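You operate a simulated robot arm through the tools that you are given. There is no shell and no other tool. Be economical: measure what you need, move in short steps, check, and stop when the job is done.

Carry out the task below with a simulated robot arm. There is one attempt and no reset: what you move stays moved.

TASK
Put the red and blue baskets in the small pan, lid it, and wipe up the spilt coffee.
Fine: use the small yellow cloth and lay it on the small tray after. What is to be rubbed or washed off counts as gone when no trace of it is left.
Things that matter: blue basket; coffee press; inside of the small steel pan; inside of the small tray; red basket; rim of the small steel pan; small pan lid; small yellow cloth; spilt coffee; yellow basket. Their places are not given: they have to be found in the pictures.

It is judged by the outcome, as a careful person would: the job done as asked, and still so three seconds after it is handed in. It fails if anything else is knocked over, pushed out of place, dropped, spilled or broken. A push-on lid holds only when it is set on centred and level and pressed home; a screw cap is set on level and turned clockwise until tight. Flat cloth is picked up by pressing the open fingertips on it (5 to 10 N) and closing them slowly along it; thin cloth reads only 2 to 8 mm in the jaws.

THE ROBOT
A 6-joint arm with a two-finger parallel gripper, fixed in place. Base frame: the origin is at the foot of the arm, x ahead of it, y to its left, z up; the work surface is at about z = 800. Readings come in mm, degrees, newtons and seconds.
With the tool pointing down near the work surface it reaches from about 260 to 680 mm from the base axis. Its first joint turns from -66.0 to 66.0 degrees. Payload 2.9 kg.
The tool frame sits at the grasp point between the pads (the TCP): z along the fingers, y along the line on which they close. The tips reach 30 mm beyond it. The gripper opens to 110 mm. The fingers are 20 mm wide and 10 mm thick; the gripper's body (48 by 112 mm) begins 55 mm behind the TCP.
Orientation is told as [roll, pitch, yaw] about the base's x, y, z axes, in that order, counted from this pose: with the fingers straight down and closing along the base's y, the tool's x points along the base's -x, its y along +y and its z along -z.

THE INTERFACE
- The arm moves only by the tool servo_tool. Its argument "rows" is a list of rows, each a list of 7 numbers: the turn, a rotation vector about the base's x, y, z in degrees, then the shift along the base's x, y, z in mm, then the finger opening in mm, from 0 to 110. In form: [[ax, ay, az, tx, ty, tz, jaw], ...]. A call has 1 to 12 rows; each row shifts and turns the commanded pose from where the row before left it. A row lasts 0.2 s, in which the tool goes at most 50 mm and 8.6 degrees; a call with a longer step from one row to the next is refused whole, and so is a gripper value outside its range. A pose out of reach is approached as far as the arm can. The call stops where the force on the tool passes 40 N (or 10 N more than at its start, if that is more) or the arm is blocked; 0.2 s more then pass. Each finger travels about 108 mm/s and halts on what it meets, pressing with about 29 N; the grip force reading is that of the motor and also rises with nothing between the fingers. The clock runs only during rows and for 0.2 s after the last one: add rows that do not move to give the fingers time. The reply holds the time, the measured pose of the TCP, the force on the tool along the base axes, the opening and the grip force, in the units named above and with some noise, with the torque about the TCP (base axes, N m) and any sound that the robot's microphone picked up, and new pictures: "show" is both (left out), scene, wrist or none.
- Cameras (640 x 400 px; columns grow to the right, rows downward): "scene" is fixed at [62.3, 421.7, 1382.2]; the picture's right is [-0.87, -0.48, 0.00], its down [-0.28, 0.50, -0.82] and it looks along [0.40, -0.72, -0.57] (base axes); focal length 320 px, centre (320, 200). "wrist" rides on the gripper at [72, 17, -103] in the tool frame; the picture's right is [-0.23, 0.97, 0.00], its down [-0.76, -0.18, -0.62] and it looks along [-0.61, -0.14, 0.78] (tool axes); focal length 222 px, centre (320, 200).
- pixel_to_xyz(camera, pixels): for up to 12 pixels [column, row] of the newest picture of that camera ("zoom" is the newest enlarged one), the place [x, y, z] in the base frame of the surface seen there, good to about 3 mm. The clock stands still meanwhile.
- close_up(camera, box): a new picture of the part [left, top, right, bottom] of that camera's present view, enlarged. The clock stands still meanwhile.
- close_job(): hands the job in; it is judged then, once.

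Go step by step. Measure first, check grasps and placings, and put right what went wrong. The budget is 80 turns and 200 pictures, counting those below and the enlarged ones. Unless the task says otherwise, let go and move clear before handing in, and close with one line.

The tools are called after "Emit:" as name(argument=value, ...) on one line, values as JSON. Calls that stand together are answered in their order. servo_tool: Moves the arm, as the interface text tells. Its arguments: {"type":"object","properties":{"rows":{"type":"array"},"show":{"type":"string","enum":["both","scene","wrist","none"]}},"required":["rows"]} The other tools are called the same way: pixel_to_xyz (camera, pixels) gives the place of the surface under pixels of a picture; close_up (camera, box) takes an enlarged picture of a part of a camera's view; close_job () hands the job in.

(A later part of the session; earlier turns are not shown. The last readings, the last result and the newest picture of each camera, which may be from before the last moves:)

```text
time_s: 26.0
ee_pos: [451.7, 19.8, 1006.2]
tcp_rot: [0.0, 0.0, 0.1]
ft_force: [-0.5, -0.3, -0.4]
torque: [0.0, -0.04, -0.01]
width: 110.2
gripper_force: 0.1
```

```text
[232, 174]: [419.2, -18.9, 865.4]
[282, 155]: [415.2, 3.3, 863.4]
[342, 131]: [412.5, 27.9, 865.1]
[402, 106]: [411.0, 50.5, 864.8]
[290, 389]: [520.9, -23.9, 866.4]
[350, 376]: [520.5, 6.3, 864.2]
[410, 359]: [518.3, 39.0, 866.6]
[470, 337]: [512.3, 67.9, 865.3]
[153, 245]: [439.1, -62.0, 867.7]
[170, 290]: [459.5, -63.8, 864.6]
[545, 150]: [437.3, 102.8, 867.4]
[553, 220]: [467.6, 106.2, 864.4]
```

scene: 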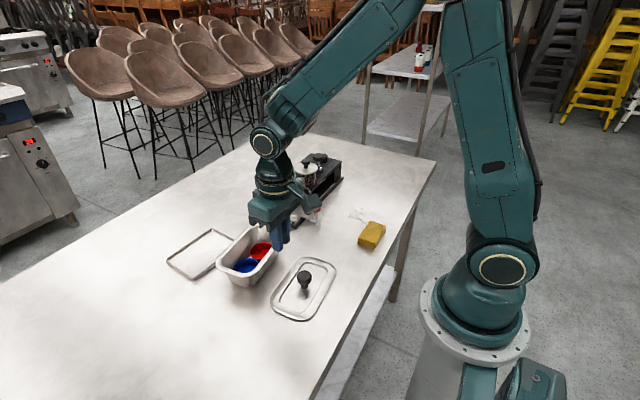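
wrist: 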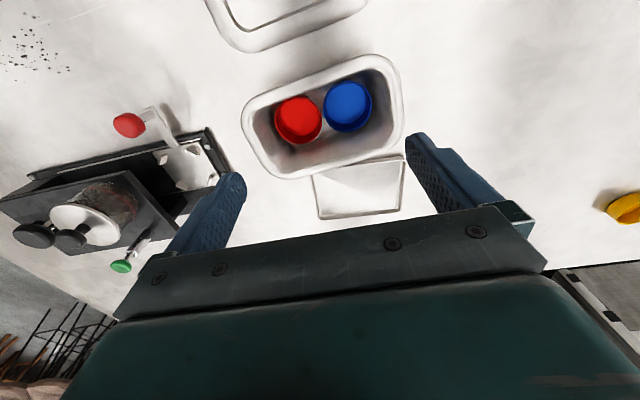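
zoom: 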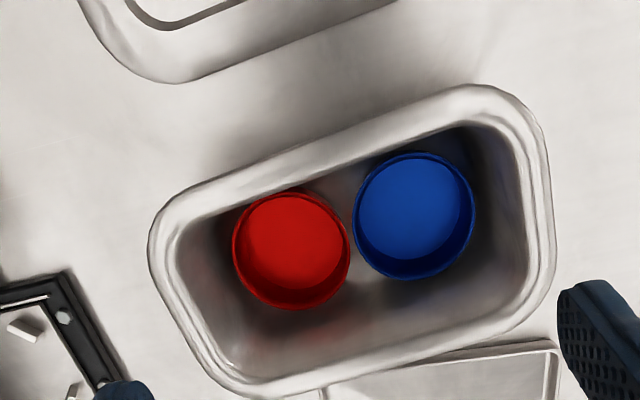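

The pan's centre is about (465.5,22), its yaw about 5.5° and its rim at z 865. That nearly matches the lid, so no turning is needed. I'll go above the knob.

Emit:
servo_tool(rows=[[0, 0, 0, -30.6, -1.2, -26.5, 80], [0, 0, 0, -30.6, -1.2, -26.5, 60], [0, 0, 0, -30.6, -1.2, -26.5, 60], [0, 0, 0, -30.6, -1.1, -26.5, 60], [0, 0, 0, 0, 0, 0, 60], [0, 0, 0, 0, 0, 0, 60]])

```text
time_s: 27.4
ee_pos: [329.9, 14.4, 899.7]
tcp_rot: [0.1, 0.1, 0.1]
ft_force: [0.3, 1.2, 0.2]
torque: [0.01, 0.0, 0.02]
width: 59.8
gripper_force: 0.2
```

scene: 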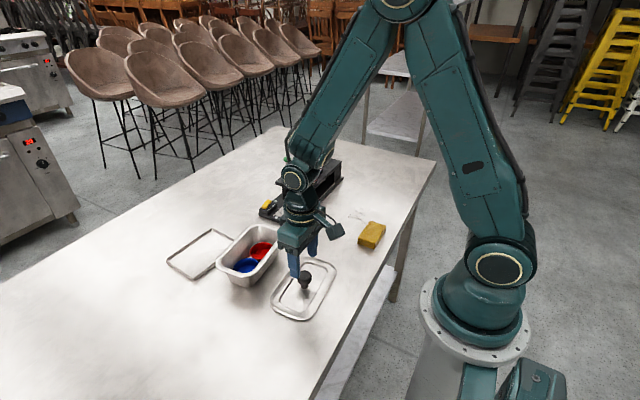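
wrist: 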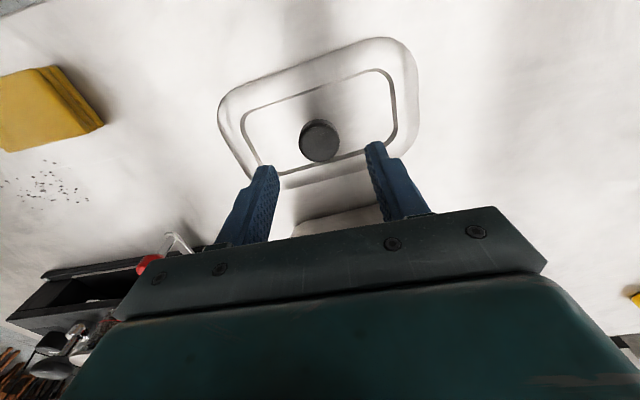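

This is a good view of the lid, so I'll re-measure its outer edges and knob before going down.

Emit:
close_up(camera="wrist", box=[200, 25, 440, 175])

```text
2.67 times, centred on (320, 100) of wrist
```

zoom: 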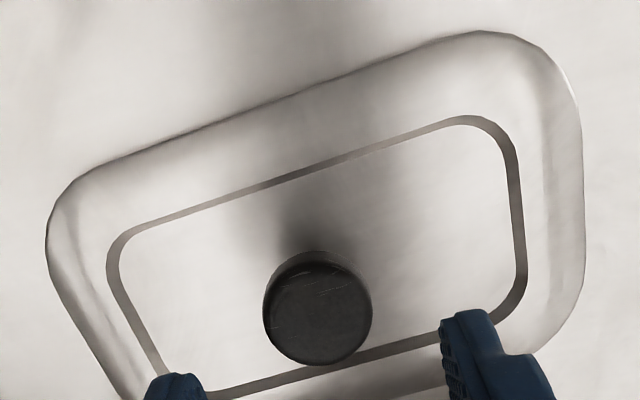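

Emit:
pixel_to_xyz(camera="zoom", pixels=[[160, 222], [240, 194], [320, 166], [400, 138], [110, 270], [523, 260], [240, 390], [420, 342], [47, 240], [582, 180], [200, 250], [450, 200]])

Emit:
pixel_to_xyz(camera="zoom", pixels=[[317, 310], [265, 315], [370, 308], [317, 268], [317, 358], [160, 146], [300, 92], [420, 48], [317, 258]])

```text
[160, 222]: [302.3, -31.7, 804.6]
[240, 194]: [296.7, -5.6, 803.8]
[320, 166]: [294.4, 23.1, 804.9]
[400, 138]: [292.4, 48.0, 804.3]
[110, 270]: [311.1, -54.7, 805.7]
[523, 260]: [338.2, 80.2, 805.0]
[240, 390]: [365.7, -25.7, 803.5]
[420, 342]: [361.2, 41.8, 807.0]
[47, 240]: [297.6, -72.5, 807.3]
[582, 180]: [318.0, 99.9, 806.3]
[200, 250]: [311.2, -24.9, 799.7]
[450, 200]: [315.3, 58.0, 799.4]
```

```text
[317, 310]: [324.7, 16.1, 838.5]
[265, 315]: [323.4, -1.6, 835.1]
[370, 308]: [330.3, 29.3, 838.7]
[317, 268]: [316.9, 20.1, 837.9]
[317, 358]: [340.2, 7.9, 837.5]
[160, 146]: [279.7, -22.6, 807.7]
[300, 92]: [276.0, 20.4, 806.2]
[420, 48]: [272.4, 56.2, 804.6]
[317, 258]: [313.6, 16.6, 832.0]
```

The knob is at (329,14.5) and the lid panel at z≈800. The TCP is aligned, so I'll go down to 835 and grip the knob.

Emit:
servo_tool(rows=[[0, 0, 0, -1, 0, -25, 60], [0, 0, 0, 0, 0, -22, 60], [0, 0, 0, 0, 0, -12, 60], [0, 0, 0, 0, 0, -6, 60], [0, 0, 0, 0, 0, 0, 45], [0, 0, 0, 0, 0, 0, 38], [0, 0, 0, 0, 0, 0, 30], [0, 0, 0, 0, 0, 0, 20], [0, 0, 0, 0, 0, 0, 10], [0, 0, 0, 0, 0, 0, 10]])

```text
time_s: 28.5
ee_pos: [327.6, 15.8, 836.8]
tcp_rot: [0.1, -0.1, 0.0]
ft_force: [0.3, 0.1, 8.5]
torque: [-0.05, 0.06, -0.03]
width: 45.4
gripper_force: 0.2
stopped in row 5: the force on the tool passed its limit at 51 N (the readings are from after the stop); the commanded pose is now the measured one
```

scene: 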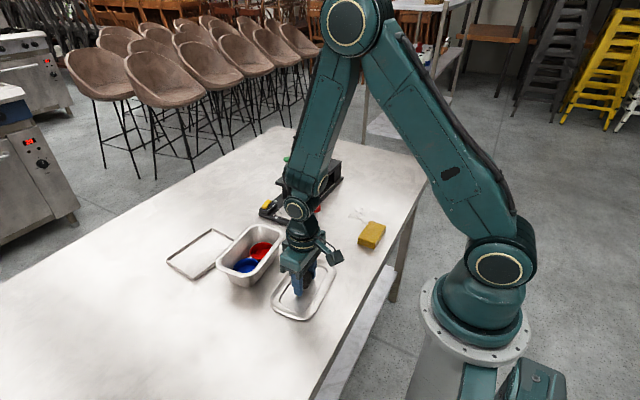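
wrist: 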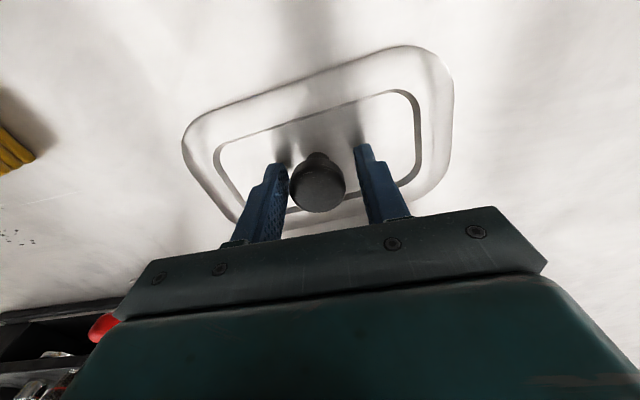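

The tips touched the lid panel, with 51 N at TCP≈836. I'll rise 3 mm and close on the knob.

Emit:
servo_tool(rows=[[0, 0, 0, 0, 0, 3, 45], [0, 0, 0, 0, 0, 0, 40], [0, 0, 0, 0, 0, 0, 36], [0, 0, 0, 0, 0, 0, 32], [0, 0, 0, 0, 0, 0, 26], [0, 0, 0, 0, 0, 0, 15], [0, 0, 0, 0, 0, 0, 10], [0, 0, 0, 0, 0, 0, 10]])

Emit:
close_up(camera="scene", box=[260, 240, 350, 330])

```text
time_s: 30.3
ee_pos: [328.3, 14.8, 840.0]
tcp_rot: [0.0, -0.1, 0.1]
ft_force: [0.2, 0.1, 0.7]
torque: [-0.03, 0.04, -0.03]
width: 32.7
gripper_force: 28.7
```

scene: 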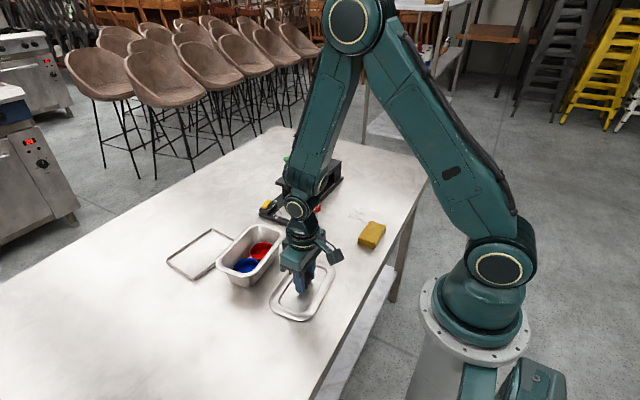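
wrist: 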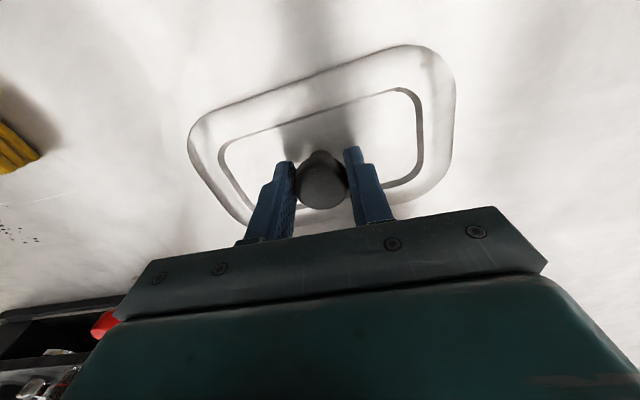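

```text
4.44 times, centred on (305, 285) of scene
```

zoom: 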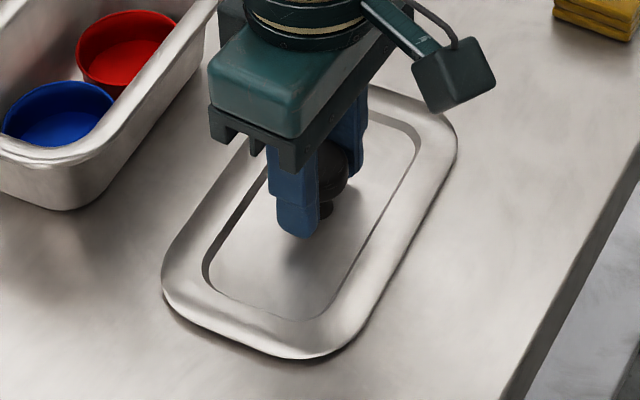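

The knob is held at 32.7 mm with 28.7 N. I'll lift the lid by 110 mm.

Emit:
servo_tool(rows=[[0, 0, 0, 0, 0, 5, 10], [0, 0, 0, 0, 0, 10, 10], [0, 0, 0, 0, 0, 25, 10], [0, 0, 0, 0, 0, 30, 10], [0, 0, 0, 0, 0, 30, 10], [0, 0, 0, 0, 0, 10, 10], [0, 0, 0, 0, 0, 0, 10]])

Emit:
close_up(camera="scene", box=[240, 180, 370, 300])

```text
time_s: 31.9
ee_pos: [327.1, 16.5, 948.9]
tcp_rot: [0.0, 0.0, 0.0]
ft_force: [-0.2, 0.4, -1.2]
torque: [-0.01, -0.02, -0.01]
width: 32.8
gripper_force: 28.7
```

scene: 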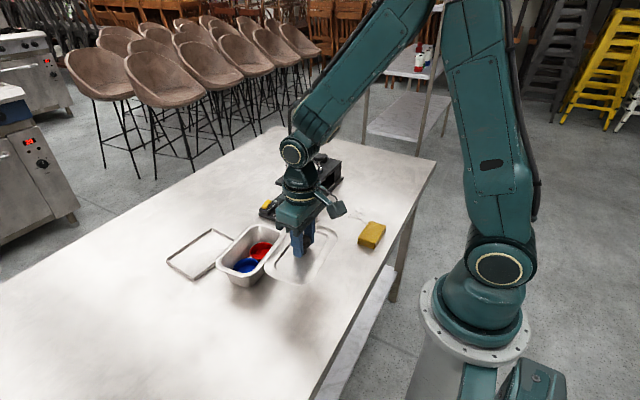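
wrist: 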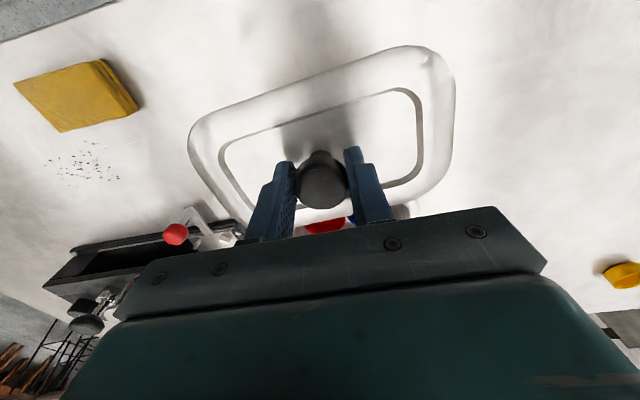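

```text
3.33 times, centred on (305, 240) of scene
```

zoom: 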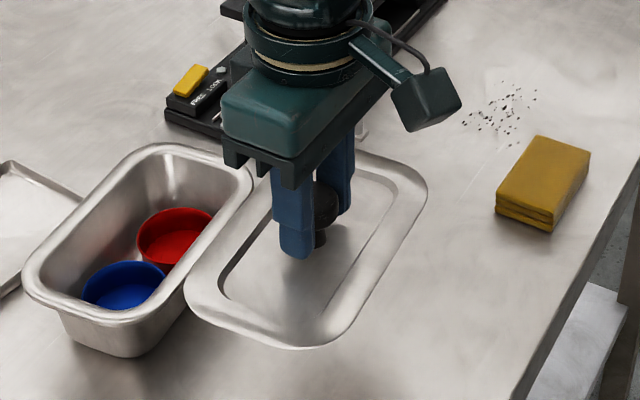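

The lid hangs level and the wrist view is unchanged. I'll carry it above the pan.

Emit:
servo_tool(rows=[[0, 0, 0, 27.4, 1.5, 0, 10], [0, 0, 0, 27.4, 1.5, 0, 10], [0, 0, 0, 27.4, 1.5, 0, 10], [0, 0, 0, 27.4, 1.5, 0, 10], [0, 0, 0, 27.4, 1.5, 0, 10], [0, 0, 0, 0, 0, -25, 10], [0, 0, 0, 0, 0, 0, 10], [0, 0, 0, 0, 0, 0, 10]])

Emit:
close_up(camera="scene", box=[190, 180, 310, 300])

Emit:
close_up(camera="wrist", box=[170, 20, 470, 220])

```text
time_s: 33.7
ee_pos: [464.9, 22.4, 924.3]
tcp_rot: [0.0, 0.0, -0.1]
ft_force: [0.9, 0.2, -2.2]
torque: [0.02, 0.02, 0.01]
width: 32.4
gripper_force: 28.9
```

scene: 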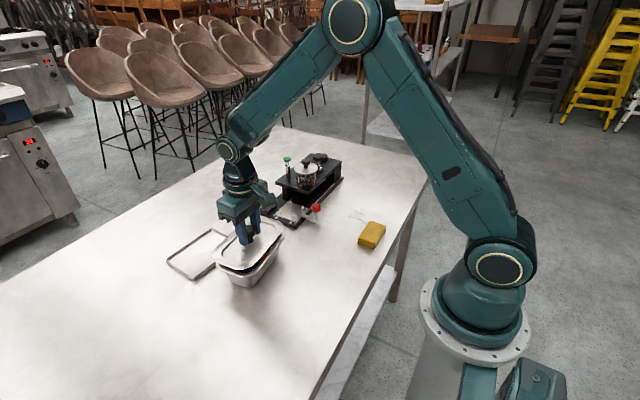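
wrist: 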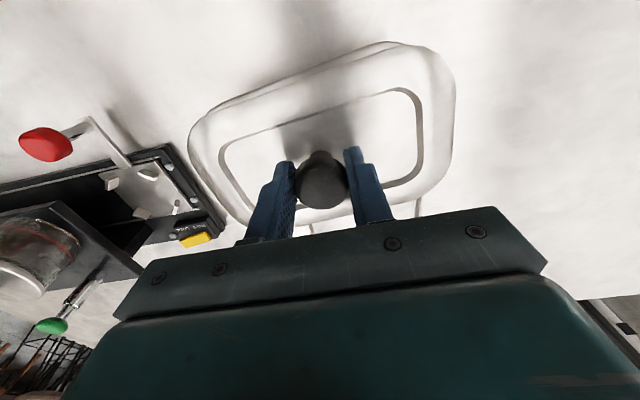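

```text
3.33 times, centred on (250, 240) of scene
```

zoom: 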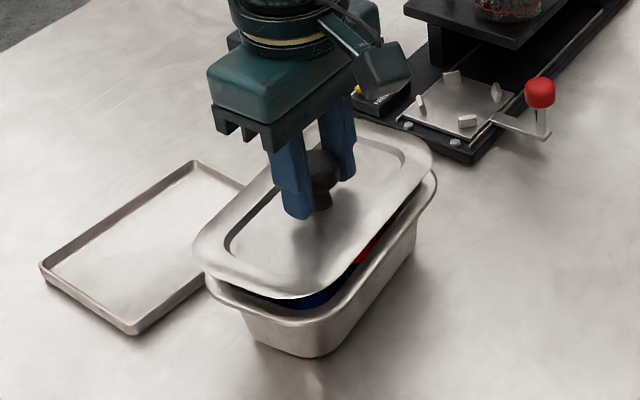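

```text
2.00 times, centred on (320, 120) of wrist
```

zoom: 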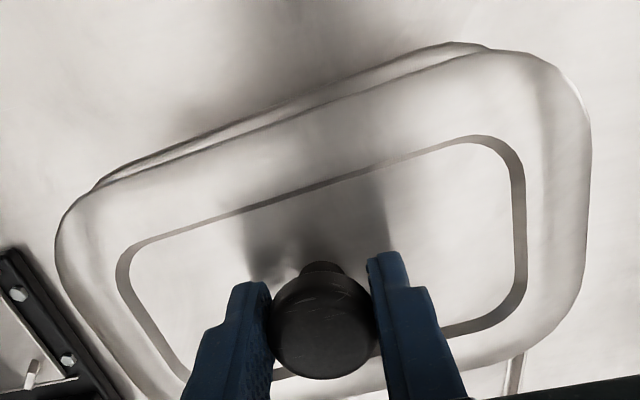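

The lid is over the pan and the near edges look parallel. I'll measure both for alignment.

Emit:
pixel_to_xyz(camera="zoom", pixels=[[180, 165], [280, 130], [400, 85], [460, 64], [60, 250], [590, 180], [180, 150], [280, 110], [400, 66], [200, 225], [320, 185], [440, 143]])

Emit:
pixel_to_xyz(camera="scene", pixels=[[249, 269], [232, 266], [227, 272], [246, 283], [265, 262], [276, 250], [262, 235], [270, 258]])

```text
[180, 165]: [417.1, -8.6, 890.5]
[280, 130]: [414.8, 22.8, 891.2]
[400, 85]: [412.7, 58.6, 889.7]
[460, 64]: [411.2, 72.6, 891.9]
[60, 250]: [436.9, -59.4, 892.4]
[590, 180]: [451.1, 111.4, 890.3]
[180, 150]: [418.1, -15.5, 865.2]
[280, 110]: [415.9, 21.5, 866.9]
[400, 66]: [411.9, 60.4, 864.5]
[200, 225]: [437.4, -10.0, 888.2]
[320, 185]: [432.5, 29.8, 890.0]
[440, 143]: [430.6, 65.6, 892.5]
```

```text
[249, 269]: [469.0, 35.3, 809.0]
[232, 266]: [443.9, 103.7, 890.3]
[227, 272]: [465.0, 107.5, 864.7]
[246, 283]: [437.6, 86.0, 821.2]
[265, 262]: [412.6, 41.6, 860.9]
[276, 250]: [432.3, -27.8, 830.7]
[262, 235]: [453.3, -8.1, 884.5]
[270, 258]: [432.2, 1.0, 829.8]
```

The left and right edges suggest a small y offset of a few mm. I'll take more samples to settle it.

Emit:
pixel_to_xyz(camera="zoom", pixels=[[57, 230], [57, 250], [60, 270], [68, 290], [590, 160], [590, 200], [587, 230], [580, 270], [119, 260], [125, 285], [524, 220], [524, 260]])

Emit:
pixel_to_xyz(camera="zoom", pixels=[[280, 325], [370, 325], [320, 290], [320, 375], [320, 330], [260, 365], [385, 365], [460, 330], [330, 400], [420, 370]])

```text
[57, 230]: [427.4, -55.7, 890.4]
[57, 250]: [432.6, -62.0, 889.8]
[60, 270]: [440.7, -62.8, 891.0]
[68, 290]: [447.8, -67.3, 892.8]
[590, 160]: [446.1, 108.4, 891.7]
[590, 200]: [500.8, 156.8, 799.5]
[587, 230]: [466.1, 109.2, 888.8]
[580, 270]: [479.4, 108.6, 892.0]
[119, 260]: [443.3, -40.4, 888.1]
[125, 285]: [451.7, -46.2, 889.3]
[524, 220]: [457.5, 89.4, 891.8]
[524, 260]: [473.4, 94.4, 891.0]
```

```text
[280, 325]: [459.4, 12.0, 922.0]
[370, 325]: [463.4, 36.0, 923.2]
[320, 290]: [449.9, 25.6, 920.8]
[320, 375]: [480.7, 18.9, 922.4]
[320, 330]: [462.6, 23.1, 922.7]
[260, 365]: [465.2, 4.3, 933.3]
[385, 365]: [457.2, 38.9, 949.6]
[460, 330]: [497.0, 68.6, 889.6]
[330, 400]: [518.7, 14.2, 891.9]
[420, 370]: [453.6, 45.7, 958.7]
```

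Repeated samples give the lid y from -67 to 109.5 against the pan's -63.8 to 106, so it is centred in y, and the near edges agree within 1 mm. I'll lower it gently.

Emit:
servo_tool(rows=[[0, 0, 0, 0, 0, -8, 10], [0, 0, 0, 0, 0, -6, 10], [0, 0, 0, 0, 0, -3, 10], [0, 0, 0, 0, 0, -2, 10], [0, 0, 0, 0, 0, 0, 10]])

Emit:
close_up(camera="scene", box=[190, 190, 310, 300])

```text
time_s: 34.9
ee_pos: [464.8, 23.5, 904.6]
tcp_rot: [0.0, -0.1, 0.0]
ft_force: [0.7, 0.3, -1.4]
torque: [-0.01, -0.03, -0.02]
width: 32.8
gripper_force: 28.4
```

scene: 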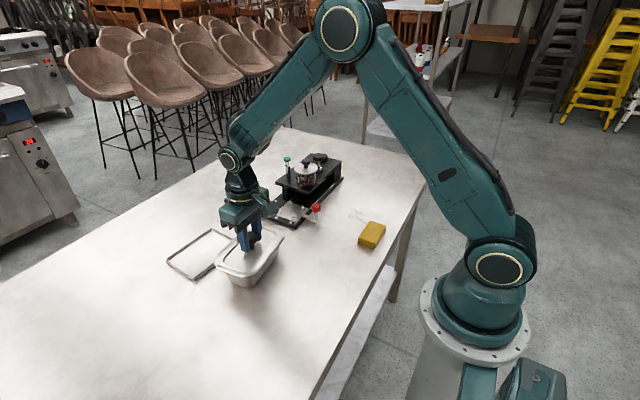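
wrist: 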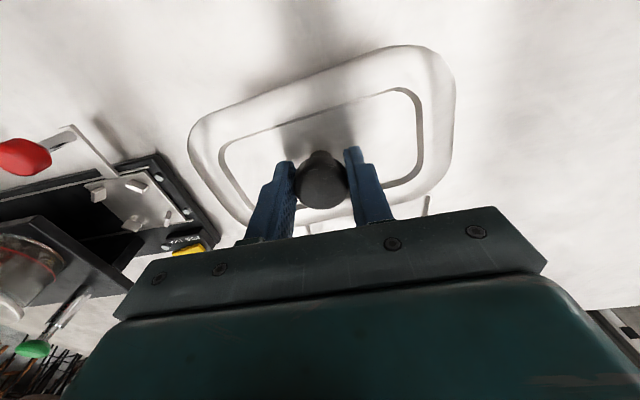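

```text
3.64 times, centred on (250, 245) of scene
```

zoom: 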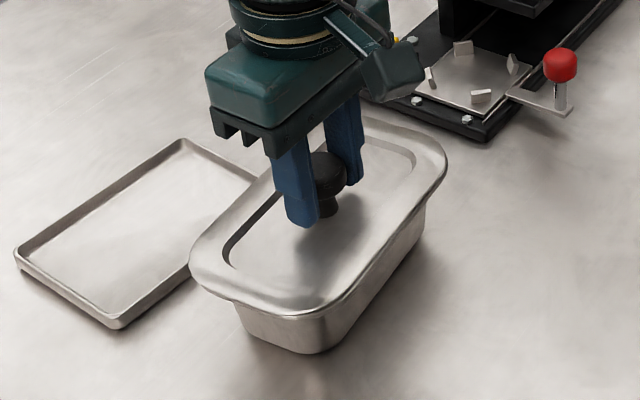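

It's nearly seated and there's no contact yet. I'll step down slowly until the force rises.

Emit:
servo_tool(rows=[[0, 0, 0, 0, 0, -1.5, 10], [0, 0, 0, 0, 0, -1, 10], [0, 0, 0, 0, 0, 0, 10]], show="none")

```text
time_s: 35.7
ee_pos: [464.4, 21.9, 903.4]
tcp_rot: [0.0, -0.1, 0.0]
ft_force: [2.8, -2.0, 3.5]
torque: [0.25, 0.03, -0.05]
width: 32.9
gripper_force: 28.9
```

First light contact at 903.4. I'll keep pressing in small steps.

Emit:
servo_tool(rows=[[0, 0, 0, 0, 0, -1, 10], [0, 0, 0, 0, 0, -1, 10], [0, 0, 0, 0, 0, 0, 10]], show="none")

```text
time_s: 36.5
ee_pos: [463.8, 22.6, 902.0]
tcp_rot: [0.0, -0.1, -0.1]
ft_force: [-0.1, -4.6, 19.3]
torque: [-0.13, 0.42, -0.05]
width: 32.9
gripper_force: 28.4
```

Emit:
servo_tool(rows=[[0, 0, 0, 0, 0, -1, 10], [0, 0, 0, 0, 0, 0, 10]], show="wrist")

Emit:
close_up(camera="scene", box=[200, 210, 300, 300])

```text
time_s: 37.1
ee_pos: [463.9, 22.4, 901.4]
tcp_rot: [0.0, -0.2, 0.1]
ft_force: [0.1, -6.6, 23.0]
torque: [-0.13, -0.13, -0.06]
width: 32.7
gripper_force: 29.3
```

wrist: 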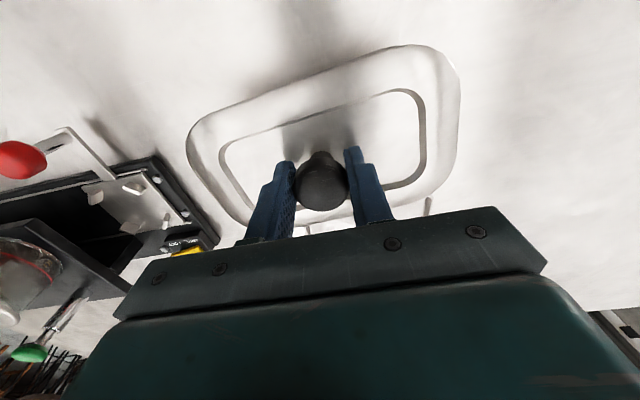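

```text
4.44 times, centred on (250, 255) of scene
```

zoom: 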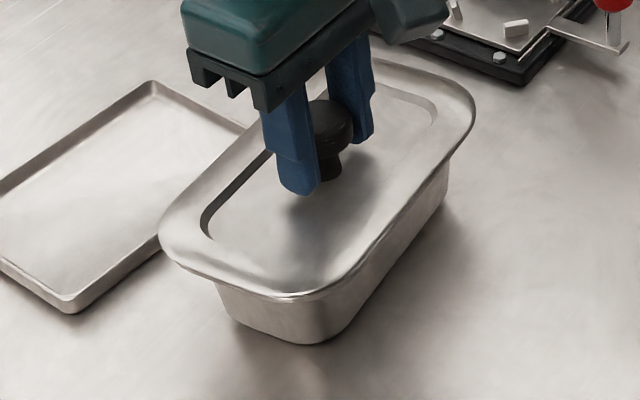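

The force is 23 N. I'll check the rim height around the lid for level.

Emit:
close_up(camera="wrist", box=[170, 20, 470, 220])

Emit:
pixel_to_xyz(camera="wrist", pixels=[[200, 150], [205, 165], [225, 110], [265, 95], [310, 80], [350, 67], [400, 55], [440, 70], [448, 110], [445, 140], [435, 165], [220, 190]])

```text
2.00 times, centred on (320, 120) of wrist
```

zoom: 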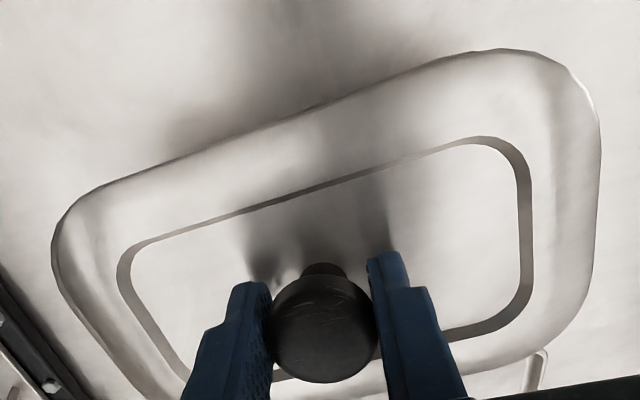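

```text
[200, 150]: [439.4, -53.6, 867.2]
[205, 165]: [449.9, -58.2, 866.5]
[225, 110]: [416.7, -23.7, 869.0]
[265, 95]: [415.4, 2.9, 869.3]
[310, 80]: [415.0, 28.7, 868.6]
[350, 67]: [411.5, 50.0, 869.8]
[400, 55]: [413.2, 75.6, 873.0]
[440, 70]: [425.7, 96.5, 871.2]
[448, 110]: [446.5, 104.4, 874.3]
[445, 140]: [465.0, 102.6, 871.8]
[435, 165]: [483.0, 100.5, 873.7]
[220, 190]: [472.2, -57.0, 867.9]
```

The lid's +y end is about 5 mm high (873 against 867), and Fy of -6.6 N means it is binding at that end. I'll lift 6 mm, check the level, and shift toward -y.

Emit:
servo_tool(rows=[[0, 0, 0, 0, 0, 3, 10], [0, 0, 0, 0, 0, 5, 10], [0, 0, 0, 0, -2.5, 2, 10], [0, 0, 0, 0, 0, 0, 10], [0, 0, 0, 0, 0, 0, 10]], show="wrist")

Emit:
pixel_to_xyz(camera="wrist", pixels=[[200, 150], [205, 165], [225, 110], [265, 95], [310, 80], [350, 67], [400, 55], [440, 70], [448, 110], [445, 140], [435, 165], [220, 190]])

Emit:
close_up(camera="scene", box=[200, 210, 300, 300])

Emit:
close_up(camera="wrist", box=[170, 20, 470, 220])

```text
time_s: 38.3
ee_pos: [463.2, 20.0, 910.8]
tcp_rot: [0.0, 0.1, 0.0]
ft_force: [0.8, 0.4, -0.7]
torque: [-0.01, 0.0, -0.02]
width: 32.8
gripper_force: 28.9
```

wrist: 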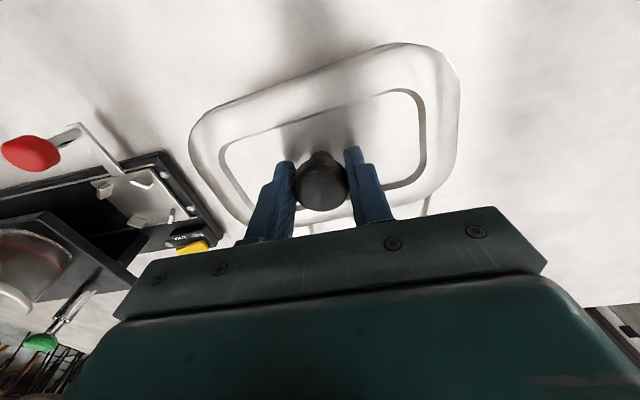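

```text
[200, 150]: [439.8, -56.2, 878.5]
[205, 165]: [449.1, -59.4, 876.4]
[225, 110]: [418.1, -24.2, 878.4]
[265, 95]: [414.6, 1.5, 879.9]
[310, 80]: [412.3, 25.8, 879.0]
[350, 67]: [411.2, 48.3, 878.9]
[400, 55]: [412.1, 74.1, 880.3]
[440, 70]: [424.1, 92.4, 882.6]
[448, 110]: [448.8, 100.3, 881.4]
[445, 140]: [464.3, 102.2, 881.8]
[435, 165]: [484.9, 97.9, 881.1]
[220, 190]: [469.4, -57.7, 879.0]
```

```text
4.44 times, centred on (250, 255) of scene
```

zoom: 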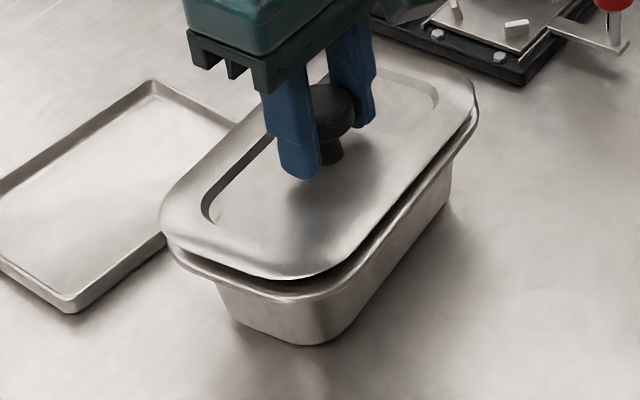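

```text
2.00 times, centred on (320, 120) of wrist
```

zoom: 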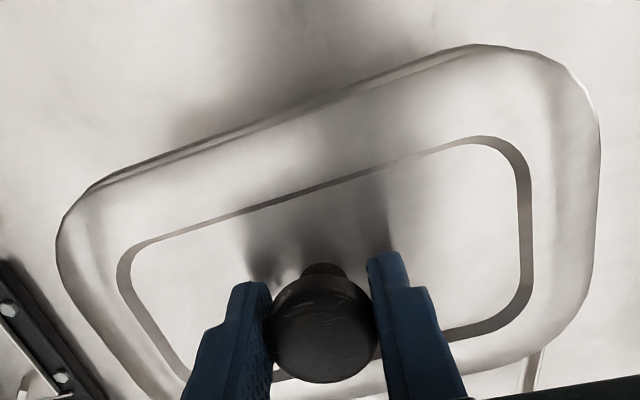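

The lid now has about 1.3° of tilt in the grip (+y end 3.5 mm high). I'll correct it by rolling the tool -1.3°, then compare lid and pan outlines.

Emit:
servo_tool(rows=[[-1.3, 0, 0, 0, 0, 0, 10], [0, 0, 0, 0, 0, 0, 10], [0, 0, 0, 0, 0, 0, 10]], show="both")

Emit:
pixel_to_xyz(camera="wrist", pixels=[[200, 150], [205, 165], [225, 110], [265, 95], [310, 80], [350, 67], [400, 55], [440, 70], [448, 110], [445, 140], [435, 165], [220, 190]])

Emit:
close_up(camera="scene", box=[210, 220, 300, 290])

```text
time_s: 39.1
ee_pos: [463.9, 20.2, 910.6]
tcp_rot: [-1.4, 0.0, 0.0]
ft_force: [-0.5, 0.5, -1.2]
torque: [0.0, 0.03, -0.02]
width: 32.8
gripper_force: 29.3
```

scene: 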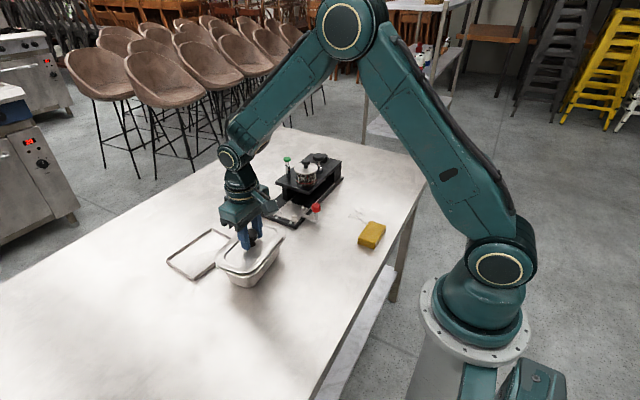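
wrist: 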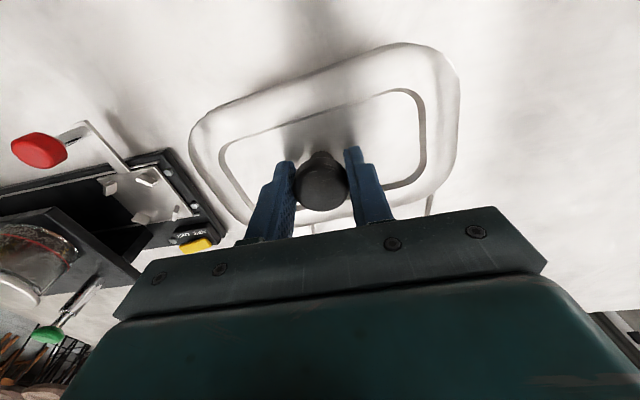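

```text
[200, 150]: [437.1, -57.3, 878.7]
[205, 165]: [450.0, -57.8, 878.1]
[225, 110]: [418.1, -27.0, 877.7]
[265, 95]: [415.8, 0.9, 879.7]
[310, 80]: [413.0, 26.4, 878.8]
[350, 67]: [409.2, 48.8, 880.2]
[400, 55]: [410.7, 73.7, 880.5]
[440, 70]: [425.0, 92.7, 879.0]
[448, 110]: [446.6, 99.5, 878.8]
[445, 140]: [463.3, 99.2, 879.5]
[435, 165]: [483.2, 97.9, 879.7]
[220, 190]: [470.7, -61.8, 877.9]
```

```text
5.71 times, centred on (255, 255) of scene
```

zoom: 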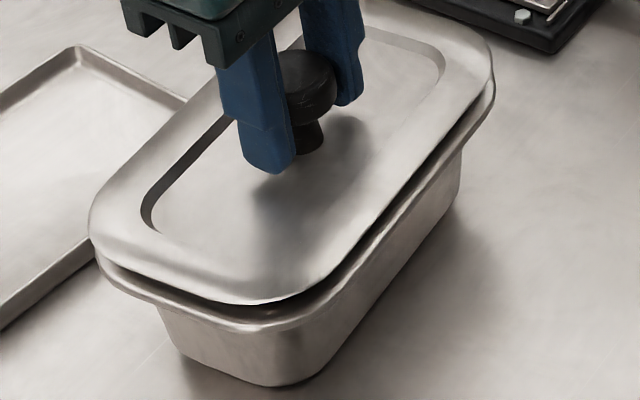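

The lid is level again at 878–880. I'll compare the edges of the lid and pan from the scene zoom.

Emit:
pixel_to_xyz(camera="zoom", pixels=[[92, 220], [96, 250], [180, 283], [185, 314], [250, 300], [255, 326], [360, 240], [380, 252], [430, 170], [448, 170], [488, 70], [492, 95]])

Emit:
close_up(camera="wrist", box=[170, 20, 470, 220])

```text
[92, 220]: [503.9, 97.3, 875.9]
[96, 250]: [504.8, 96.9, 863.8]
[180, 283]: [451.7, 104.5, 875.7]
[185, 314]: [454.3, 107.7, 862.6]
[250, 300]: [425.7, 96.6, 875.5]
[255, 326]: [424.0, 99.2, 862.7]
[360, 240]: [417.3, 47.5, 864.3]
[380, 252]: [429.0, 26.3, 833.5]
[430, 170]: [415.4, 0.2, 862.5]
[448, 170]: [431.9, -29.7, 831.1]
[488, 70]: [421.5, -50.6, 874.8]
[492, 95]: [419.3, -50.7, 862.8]
```

```text
2.00 times, centred on (320, 120) of wrist
```

zoom: 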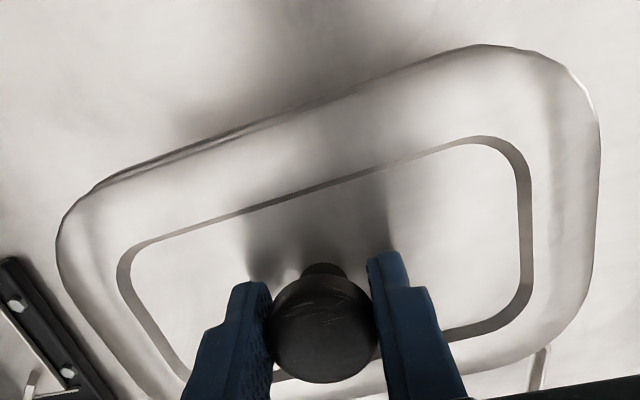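

The lid's +y edge is at 104.5 against the pan's 107.7, so I'll give back +1.5 mm in y and lower, watching the forces.

Emit:
servo_tool(rows=[[0, 0, 0, 0, 1.3, -3, 10], [0, 0, 0, 0, 0, -2, 10], [0, 0, 0, 0, 0, -1.5, 10], [0, 0, 0, 0, 0, -1, 10], [0, 0, 0, 0, 0, 0, 10]], show="none")

```text
time_s: 40.3
ee_pos: [464.4, 20.9, 902.6]
tcp_rot: [-1.3, -0.1, 0.1]
ft_force: [0.0, 0.3, -1.8]
torque: [0.0, -0.03, 0.0]
width: 32.9
gripper_force: 29.0
```

Emit:
servo_tool(rows=[[0, 0, 0, 0, 0, -1, 10], [0, 0, 0, 0, 0, 0, 10]], show="none")

```text
time_s: 40.9
ee_pos: [463.4, 21.4, 901.7]
tcp_rot: [-1.3, -0.1, 0.0]
ft_force: [0.8, -1.0, -1.7]
torque: [0.0, -0.03, -0.04]
width: 32.7
gripper_force: 28.5
```

There's no contact at 901.7, where it was binding before, so the new alignment is better. I'll keep going.

Emit:
servo_tool(rows=[[0, 0, 0, 0, 0, -1, 10], [0, 0, 0, 0, 0, -1, 10], [0, 0, 0, 0, 0, 0, 10]], show="none")

```text
time_s: 41.7
ee_pos: [464.2, 20.7, 899.0]
tcp_rot: [-1.2, -0.1, 0.0]
ft_force: [-0.1, 0.5, -1.3]
torque: [-0.02, -0.01, 0.01]
width: 32.7
gripper_force: 28.9
```

Emit:
servo_tool(rows=[[0, 0, 0, 0, 0, -1, 10], [0, 0, 0, 0, 0, -1, 10], [0, 0, 0, 0, 0, 0, 10]], show="wrist")

Emit:
pixel_to_xyz(camera="wrist", pixels=[[200, 150], [205, 165], [225, 110], [265, 95], [310, 80], [350, 67], [400, 55], [440, 70], [448, 110], [445, 140], [435, 165], [220, 190]])

Emit:
close_up(camera="scene", box=[210, 220, 300, 290])

```text
time_s: 42.5
ee_pos: [464.7, 22.9, 899.1]
tcp_rot: [-1.3, -0.2, 0.0]
ft_force: [-3.3, 0.9, 13.9]
torque: [0.01, -0.35, -0.06]
width: 32.8
gripper_force: 28.6
```

wrist: 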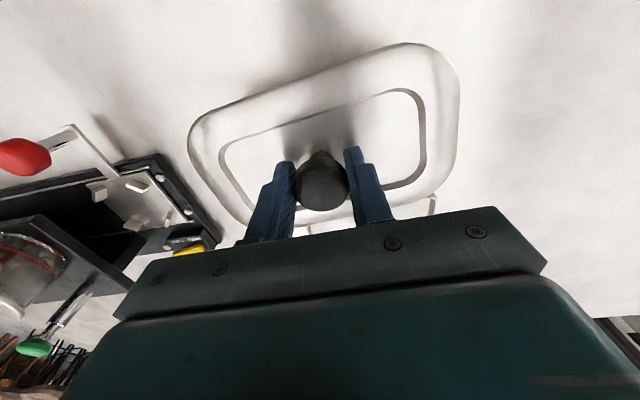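

```text
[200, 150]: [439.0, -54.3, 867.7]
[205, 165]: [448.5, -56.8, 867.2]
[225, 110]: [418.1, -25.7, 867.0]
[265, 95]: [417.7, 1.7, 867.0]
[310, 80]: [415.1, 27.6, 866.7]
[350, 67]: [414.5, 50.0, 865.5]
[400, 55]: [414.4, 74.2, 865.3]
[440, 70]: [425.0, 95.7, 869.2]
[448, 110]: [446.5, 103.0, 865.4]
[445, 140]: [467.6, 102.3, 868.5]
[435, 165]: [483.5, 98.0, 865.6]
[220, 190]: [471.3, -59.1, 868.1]
```

```text
5.71 times, centred on (255, 255) of scene
```

zoom: 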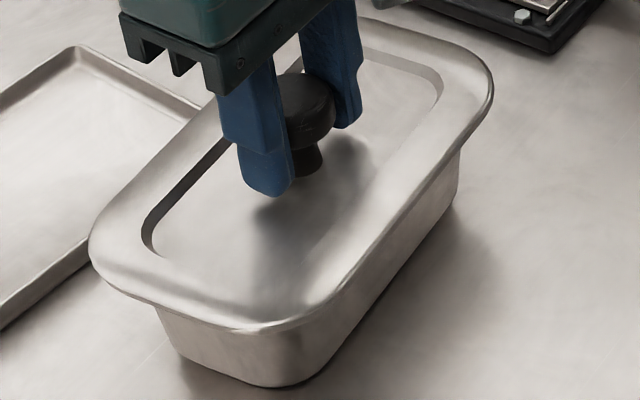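

The lid has dropped in and self-centred, level at 866–868 all round. I'll press it home.

Emit:
servo_tool(rows=[[0, 0, 0, 0, 0, -1, 10], [0, 0, 0, 0, 0, -1, 10], [0, 0, 0, 0, 0, -1, 10], [0, 0, 0, 0, 0, -1, 10], [0, 0, 0, 0, 0, 0, 10]], show="none")

```text
time_s: 43.1
ee_pos: [465.1, 21.6, 899.4]
tcp_rot: [-1.2, -0.3, 0.1]
ft_force: [-0.4, 0.0, 2.8]
torque: [0.25, 0.11, -0.03]
width: 32.8
gripper_force: 28.6
stopped in row 3: the force on the tool passed its limit at 42 N (the readings are from after the stop); the commanded pose is now the measured one
```

It was pressed at 42 N with no further travel. I'll open, undo the roll, rise and inspect.

Emit:
servo_tool(rows=[[0, 0, 0, 0, 0, 0, 40], [0, 0, 0, 0, 0, 0, 60], [0, 0, 0, 0, 0, 0, 60], [0, 0, 0, 0, 0, 15, 60], [0, 0, 0, 0, 0, 25, 60], [1.3, 0.2, 0, 0, 0, 25, 60], [0, 0, 0, 0, 0, 0, 60]])

Emit:
close_up(camera="wrist", box=[200, 20, 440, 180])

Emit:
close_up(camera="scene", box=[200, 210, 300, 290])

```text
time_s: 44.7
ee_pos: [465.5, 21.4, 963.7]
tcp_rot: [0.0, 0.0, 0.2]
ft_force: [0.0, 0.0, 0.2]
torque: [-0.01, 0.01, 0.0]
width: 60.2
gripper_force: 0.1
```

scene: 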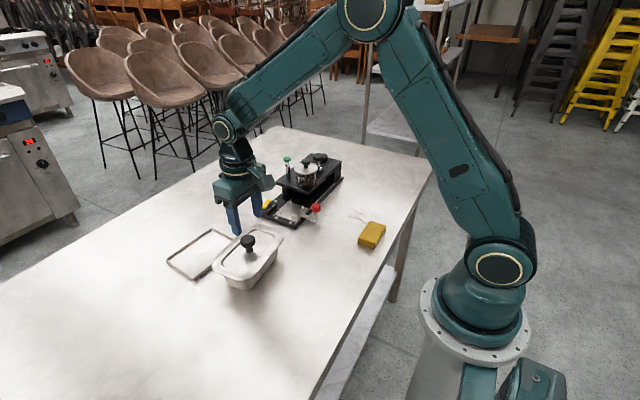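
wrist: 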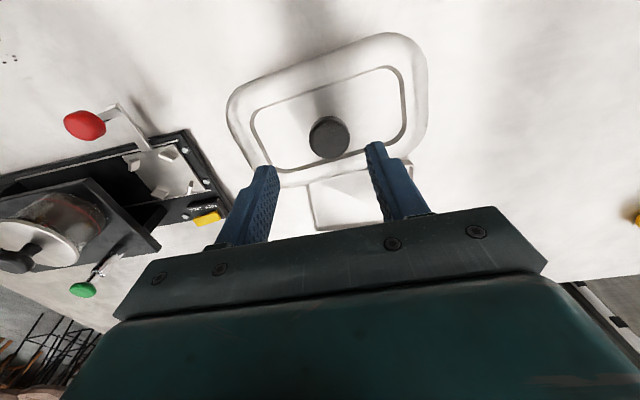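

```text
2.50 times, centred on (320, 100) of wrist
```

zoom: 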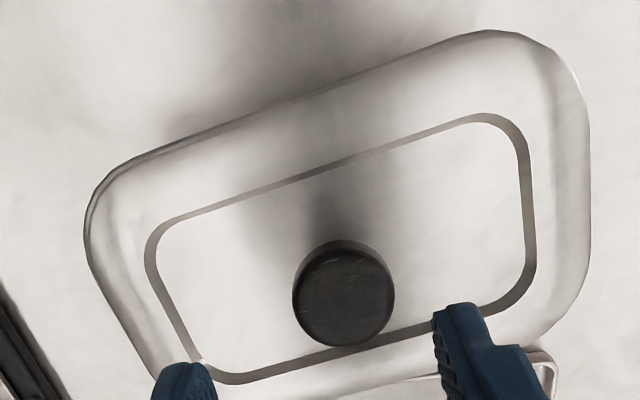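

```text
5.00 times, centred on (250, 250) of scene
```

zoom: 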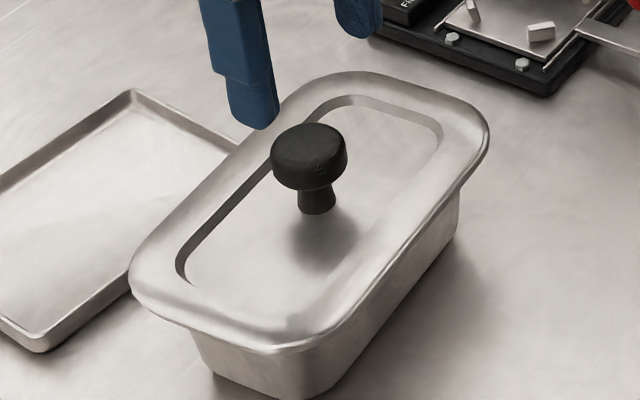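

The lid looks seated. I'll check its level all round and the possible sliver at zoom (95,200).

Emit:
pixel_to_xyz(camera="zoom", pixels=[[88, 215], [105, 210], [120, 260], [140, 190], [250, 135], [350, 95], [450, 55], [550, 70], [575, 150], [570, 230], [555, 290], [400, 360]])

Emit:
close_up(camera="wrist", box=[215, 60, 315, 120])

```text
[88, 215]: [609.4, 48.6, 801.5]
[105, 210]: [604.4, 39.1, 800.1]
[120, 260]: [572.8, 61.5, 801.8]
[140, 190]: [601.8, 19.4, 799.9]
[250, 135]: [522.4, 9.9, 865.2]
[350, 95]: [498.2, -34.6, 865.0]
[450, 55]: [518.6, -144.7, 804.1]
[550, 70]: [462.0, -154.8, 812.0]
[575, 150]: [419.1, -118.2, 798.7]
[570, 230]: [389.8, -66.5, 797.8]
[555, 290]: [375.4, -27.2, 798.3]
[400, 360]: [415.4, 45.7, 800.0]
```

```text
6.40 times, centred on (265, 90) of wrist
```

zoom: 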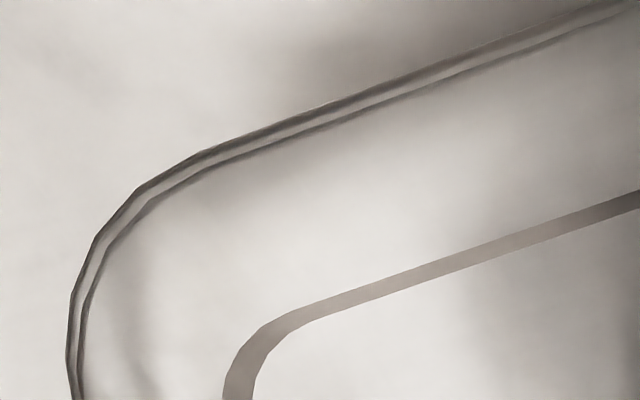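

That call used the scene zoom by mistake. I'll repeat it in wrist pixels.

Emit:
pixel_to_xyz(camera="wrist", pixels=[[233, 108], [232, 115], [240, 125], [248, 96], [292, 74], [332, 58], [372, 42], [412, 48], [422, 80], [420, 112], [414, 136], [352, 164]])

Emit:
pixel_to_xyz(camera="zoom", pixels=[[78, 320], [95, 320], [130, 320], [120, 230], [150, 205], [200, 165], [210, 190], [300, 118], [300, 150], [500, 48], [500, 75], [68, 340]])

```text
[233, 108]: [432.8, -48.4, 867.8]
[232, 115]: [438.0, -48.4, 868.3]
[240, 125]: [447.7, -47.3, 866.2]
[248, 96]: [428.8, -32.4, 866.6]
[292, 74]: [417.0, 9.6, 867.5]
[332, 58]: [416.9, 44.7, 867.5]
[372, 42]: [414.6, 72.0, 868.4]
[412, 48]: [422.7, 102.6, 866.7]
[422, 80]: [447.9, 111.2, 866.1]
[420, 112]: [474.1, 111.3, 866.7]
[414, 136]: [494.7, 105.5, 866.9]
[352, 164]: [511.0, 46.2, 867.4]
```

```text
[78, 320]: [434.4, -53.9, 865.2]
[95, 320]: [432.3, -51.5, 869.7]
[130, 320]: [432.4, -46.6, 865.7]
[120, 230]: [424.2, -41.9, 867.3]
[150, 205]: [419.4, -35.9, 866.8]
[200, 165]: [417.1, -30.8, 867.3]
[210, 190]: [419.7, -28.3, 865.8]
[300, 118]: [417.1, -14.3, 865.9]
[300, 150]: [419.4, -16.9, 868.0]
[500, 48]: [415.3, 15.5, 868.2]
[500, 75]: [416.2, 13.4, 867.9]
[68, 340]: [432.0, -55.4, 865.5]
```

The lid is level at 867 all round, but a thin strip of pan rim shows along the -y/near corner, so it may sit a few mm toward +y. I'll take a wider view to check the centring.

Emit:
servo_tool(rows=[[0, 0, 0, -4, 0, 20, 90], [0, 0, 0, -4, 0, 15, 110], [0, 0, 0, 0, 0, 0, 110], [0, 0, 0, 0, 0, 0, 110]], show="wrist")

Emit:
close_up(camera="wrist", box=[220, 30, 430, 190])

```text
time_s: 45.7
ee_pos: [457.7, 22.0, 999.8]
tcp_rot: [0.1, 0.1, 0.2]
ft_force: [0.3, 0.1, -0.1]
torque: [-0.02, 0.02, -0.01]
width: 110.0
gripper_force: 0.0
```

wrist: 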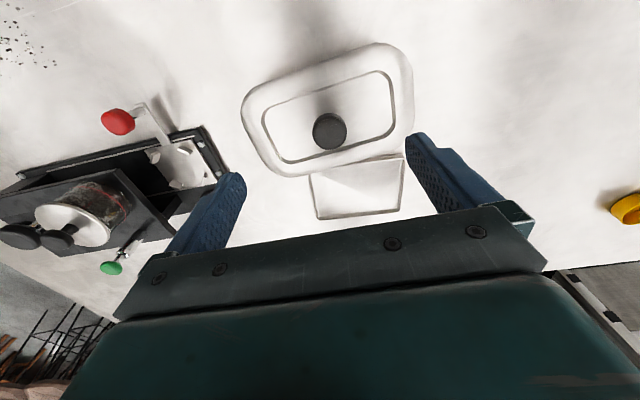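

```text
2.50 times, centred on (325, 110) of wrist
```

zoom: 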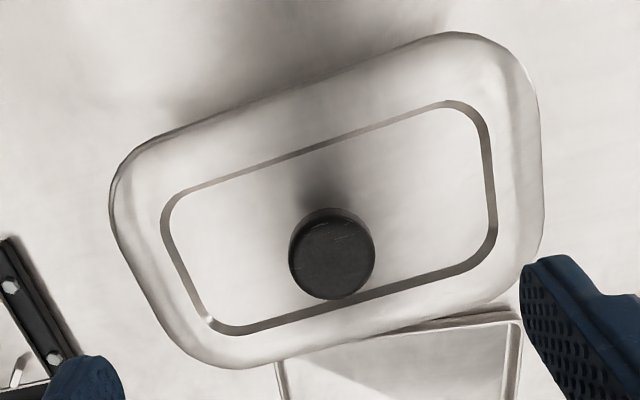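

Emit:
pixel_to_xyz(camera="zoom", pixels=[[112, 210], [114, 235], [122, 260], [118, 240], [538, 130], [541, 180], [537, 220], [300, 88], [400, 46], [270, 362], [400, 330], [470, 308]])

Emit:
pixel_to_xyz(camera="zoom", pixels=[[164, 225], [172, 260], [490, 180], [494, 215], [280, 156], [380, 118], [270, 323], [400, 285], [332, 258], [291, 262], [374, 258], [300, 98]])

```text
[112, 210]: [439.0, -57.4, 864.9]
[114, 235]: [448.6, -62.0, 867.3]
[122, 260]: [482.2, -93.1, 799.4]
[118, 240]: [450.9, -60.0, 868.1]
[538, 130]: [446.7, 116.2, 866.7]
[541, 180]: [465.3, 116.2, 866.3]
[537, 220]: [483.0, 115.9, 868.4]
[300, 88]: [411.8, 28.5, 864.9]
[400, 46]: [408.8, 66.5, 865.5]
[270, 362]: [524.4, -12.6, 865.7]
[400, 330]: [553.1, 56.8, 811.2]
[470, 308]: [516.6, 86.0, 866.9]
```

```text
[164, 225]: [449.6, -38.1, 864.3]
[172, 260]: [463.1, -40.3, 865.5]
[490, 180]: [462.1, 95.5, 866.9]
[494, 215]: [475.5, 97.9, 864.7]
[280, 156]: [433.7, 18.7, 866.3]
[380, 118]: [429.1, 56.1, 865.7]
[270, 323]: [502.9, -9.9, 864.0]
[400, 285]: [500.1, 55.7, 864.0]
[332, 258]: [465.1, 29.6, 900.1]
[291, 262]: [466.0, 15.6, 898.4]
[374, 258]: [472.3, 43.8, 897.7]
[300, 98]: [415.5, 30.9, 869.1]
```

The knob now reads about (468,29), while the pan's centre was at y≈21. I'll check against fixed references (red press knob, tray) to rule out measurement bias.

Emit:
pixel_to_xyz(camera="wrist", pixels=[[118, 122], [310, 178], [403, 158], [400, 208], [320, 216], [331, 131], [316, 133], [346, 131]])

Emit:
pixel_to_xyz(camera="scene", pixels=[[316, 207], [248, 241], [242, 241], [255, 241], [212, 230], [190, 278], [168, 265], [226, 265]])

Emit:
close_up(camera="scene", box=[200, 215, 290, 295])

```text
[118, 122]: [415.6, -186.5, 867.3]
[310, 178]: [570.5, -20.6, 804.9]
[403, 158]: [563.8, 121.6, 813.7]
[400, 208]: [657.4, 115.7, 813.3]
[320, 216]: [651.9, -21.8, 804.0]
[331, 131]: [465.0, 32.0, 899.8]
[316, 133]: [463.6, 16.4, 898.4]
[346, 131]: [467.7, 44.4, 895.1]
```

```text
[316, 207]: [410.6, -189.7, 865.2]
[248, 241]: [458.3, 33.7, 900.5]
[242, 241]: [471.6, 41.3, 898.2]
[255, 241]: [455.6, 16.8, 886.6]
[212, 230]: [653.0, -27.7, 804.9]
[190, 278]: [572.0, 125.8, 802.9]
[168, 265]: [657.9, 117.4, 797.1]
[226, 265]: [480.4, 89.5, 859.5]
```

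```text
5.00 times, centred on (245, 255) of scene
```

zoom: 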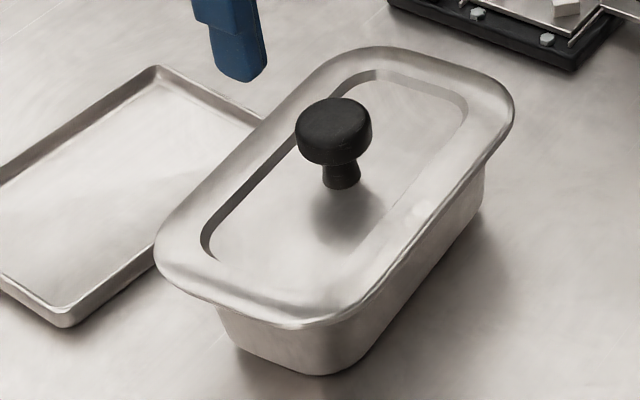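

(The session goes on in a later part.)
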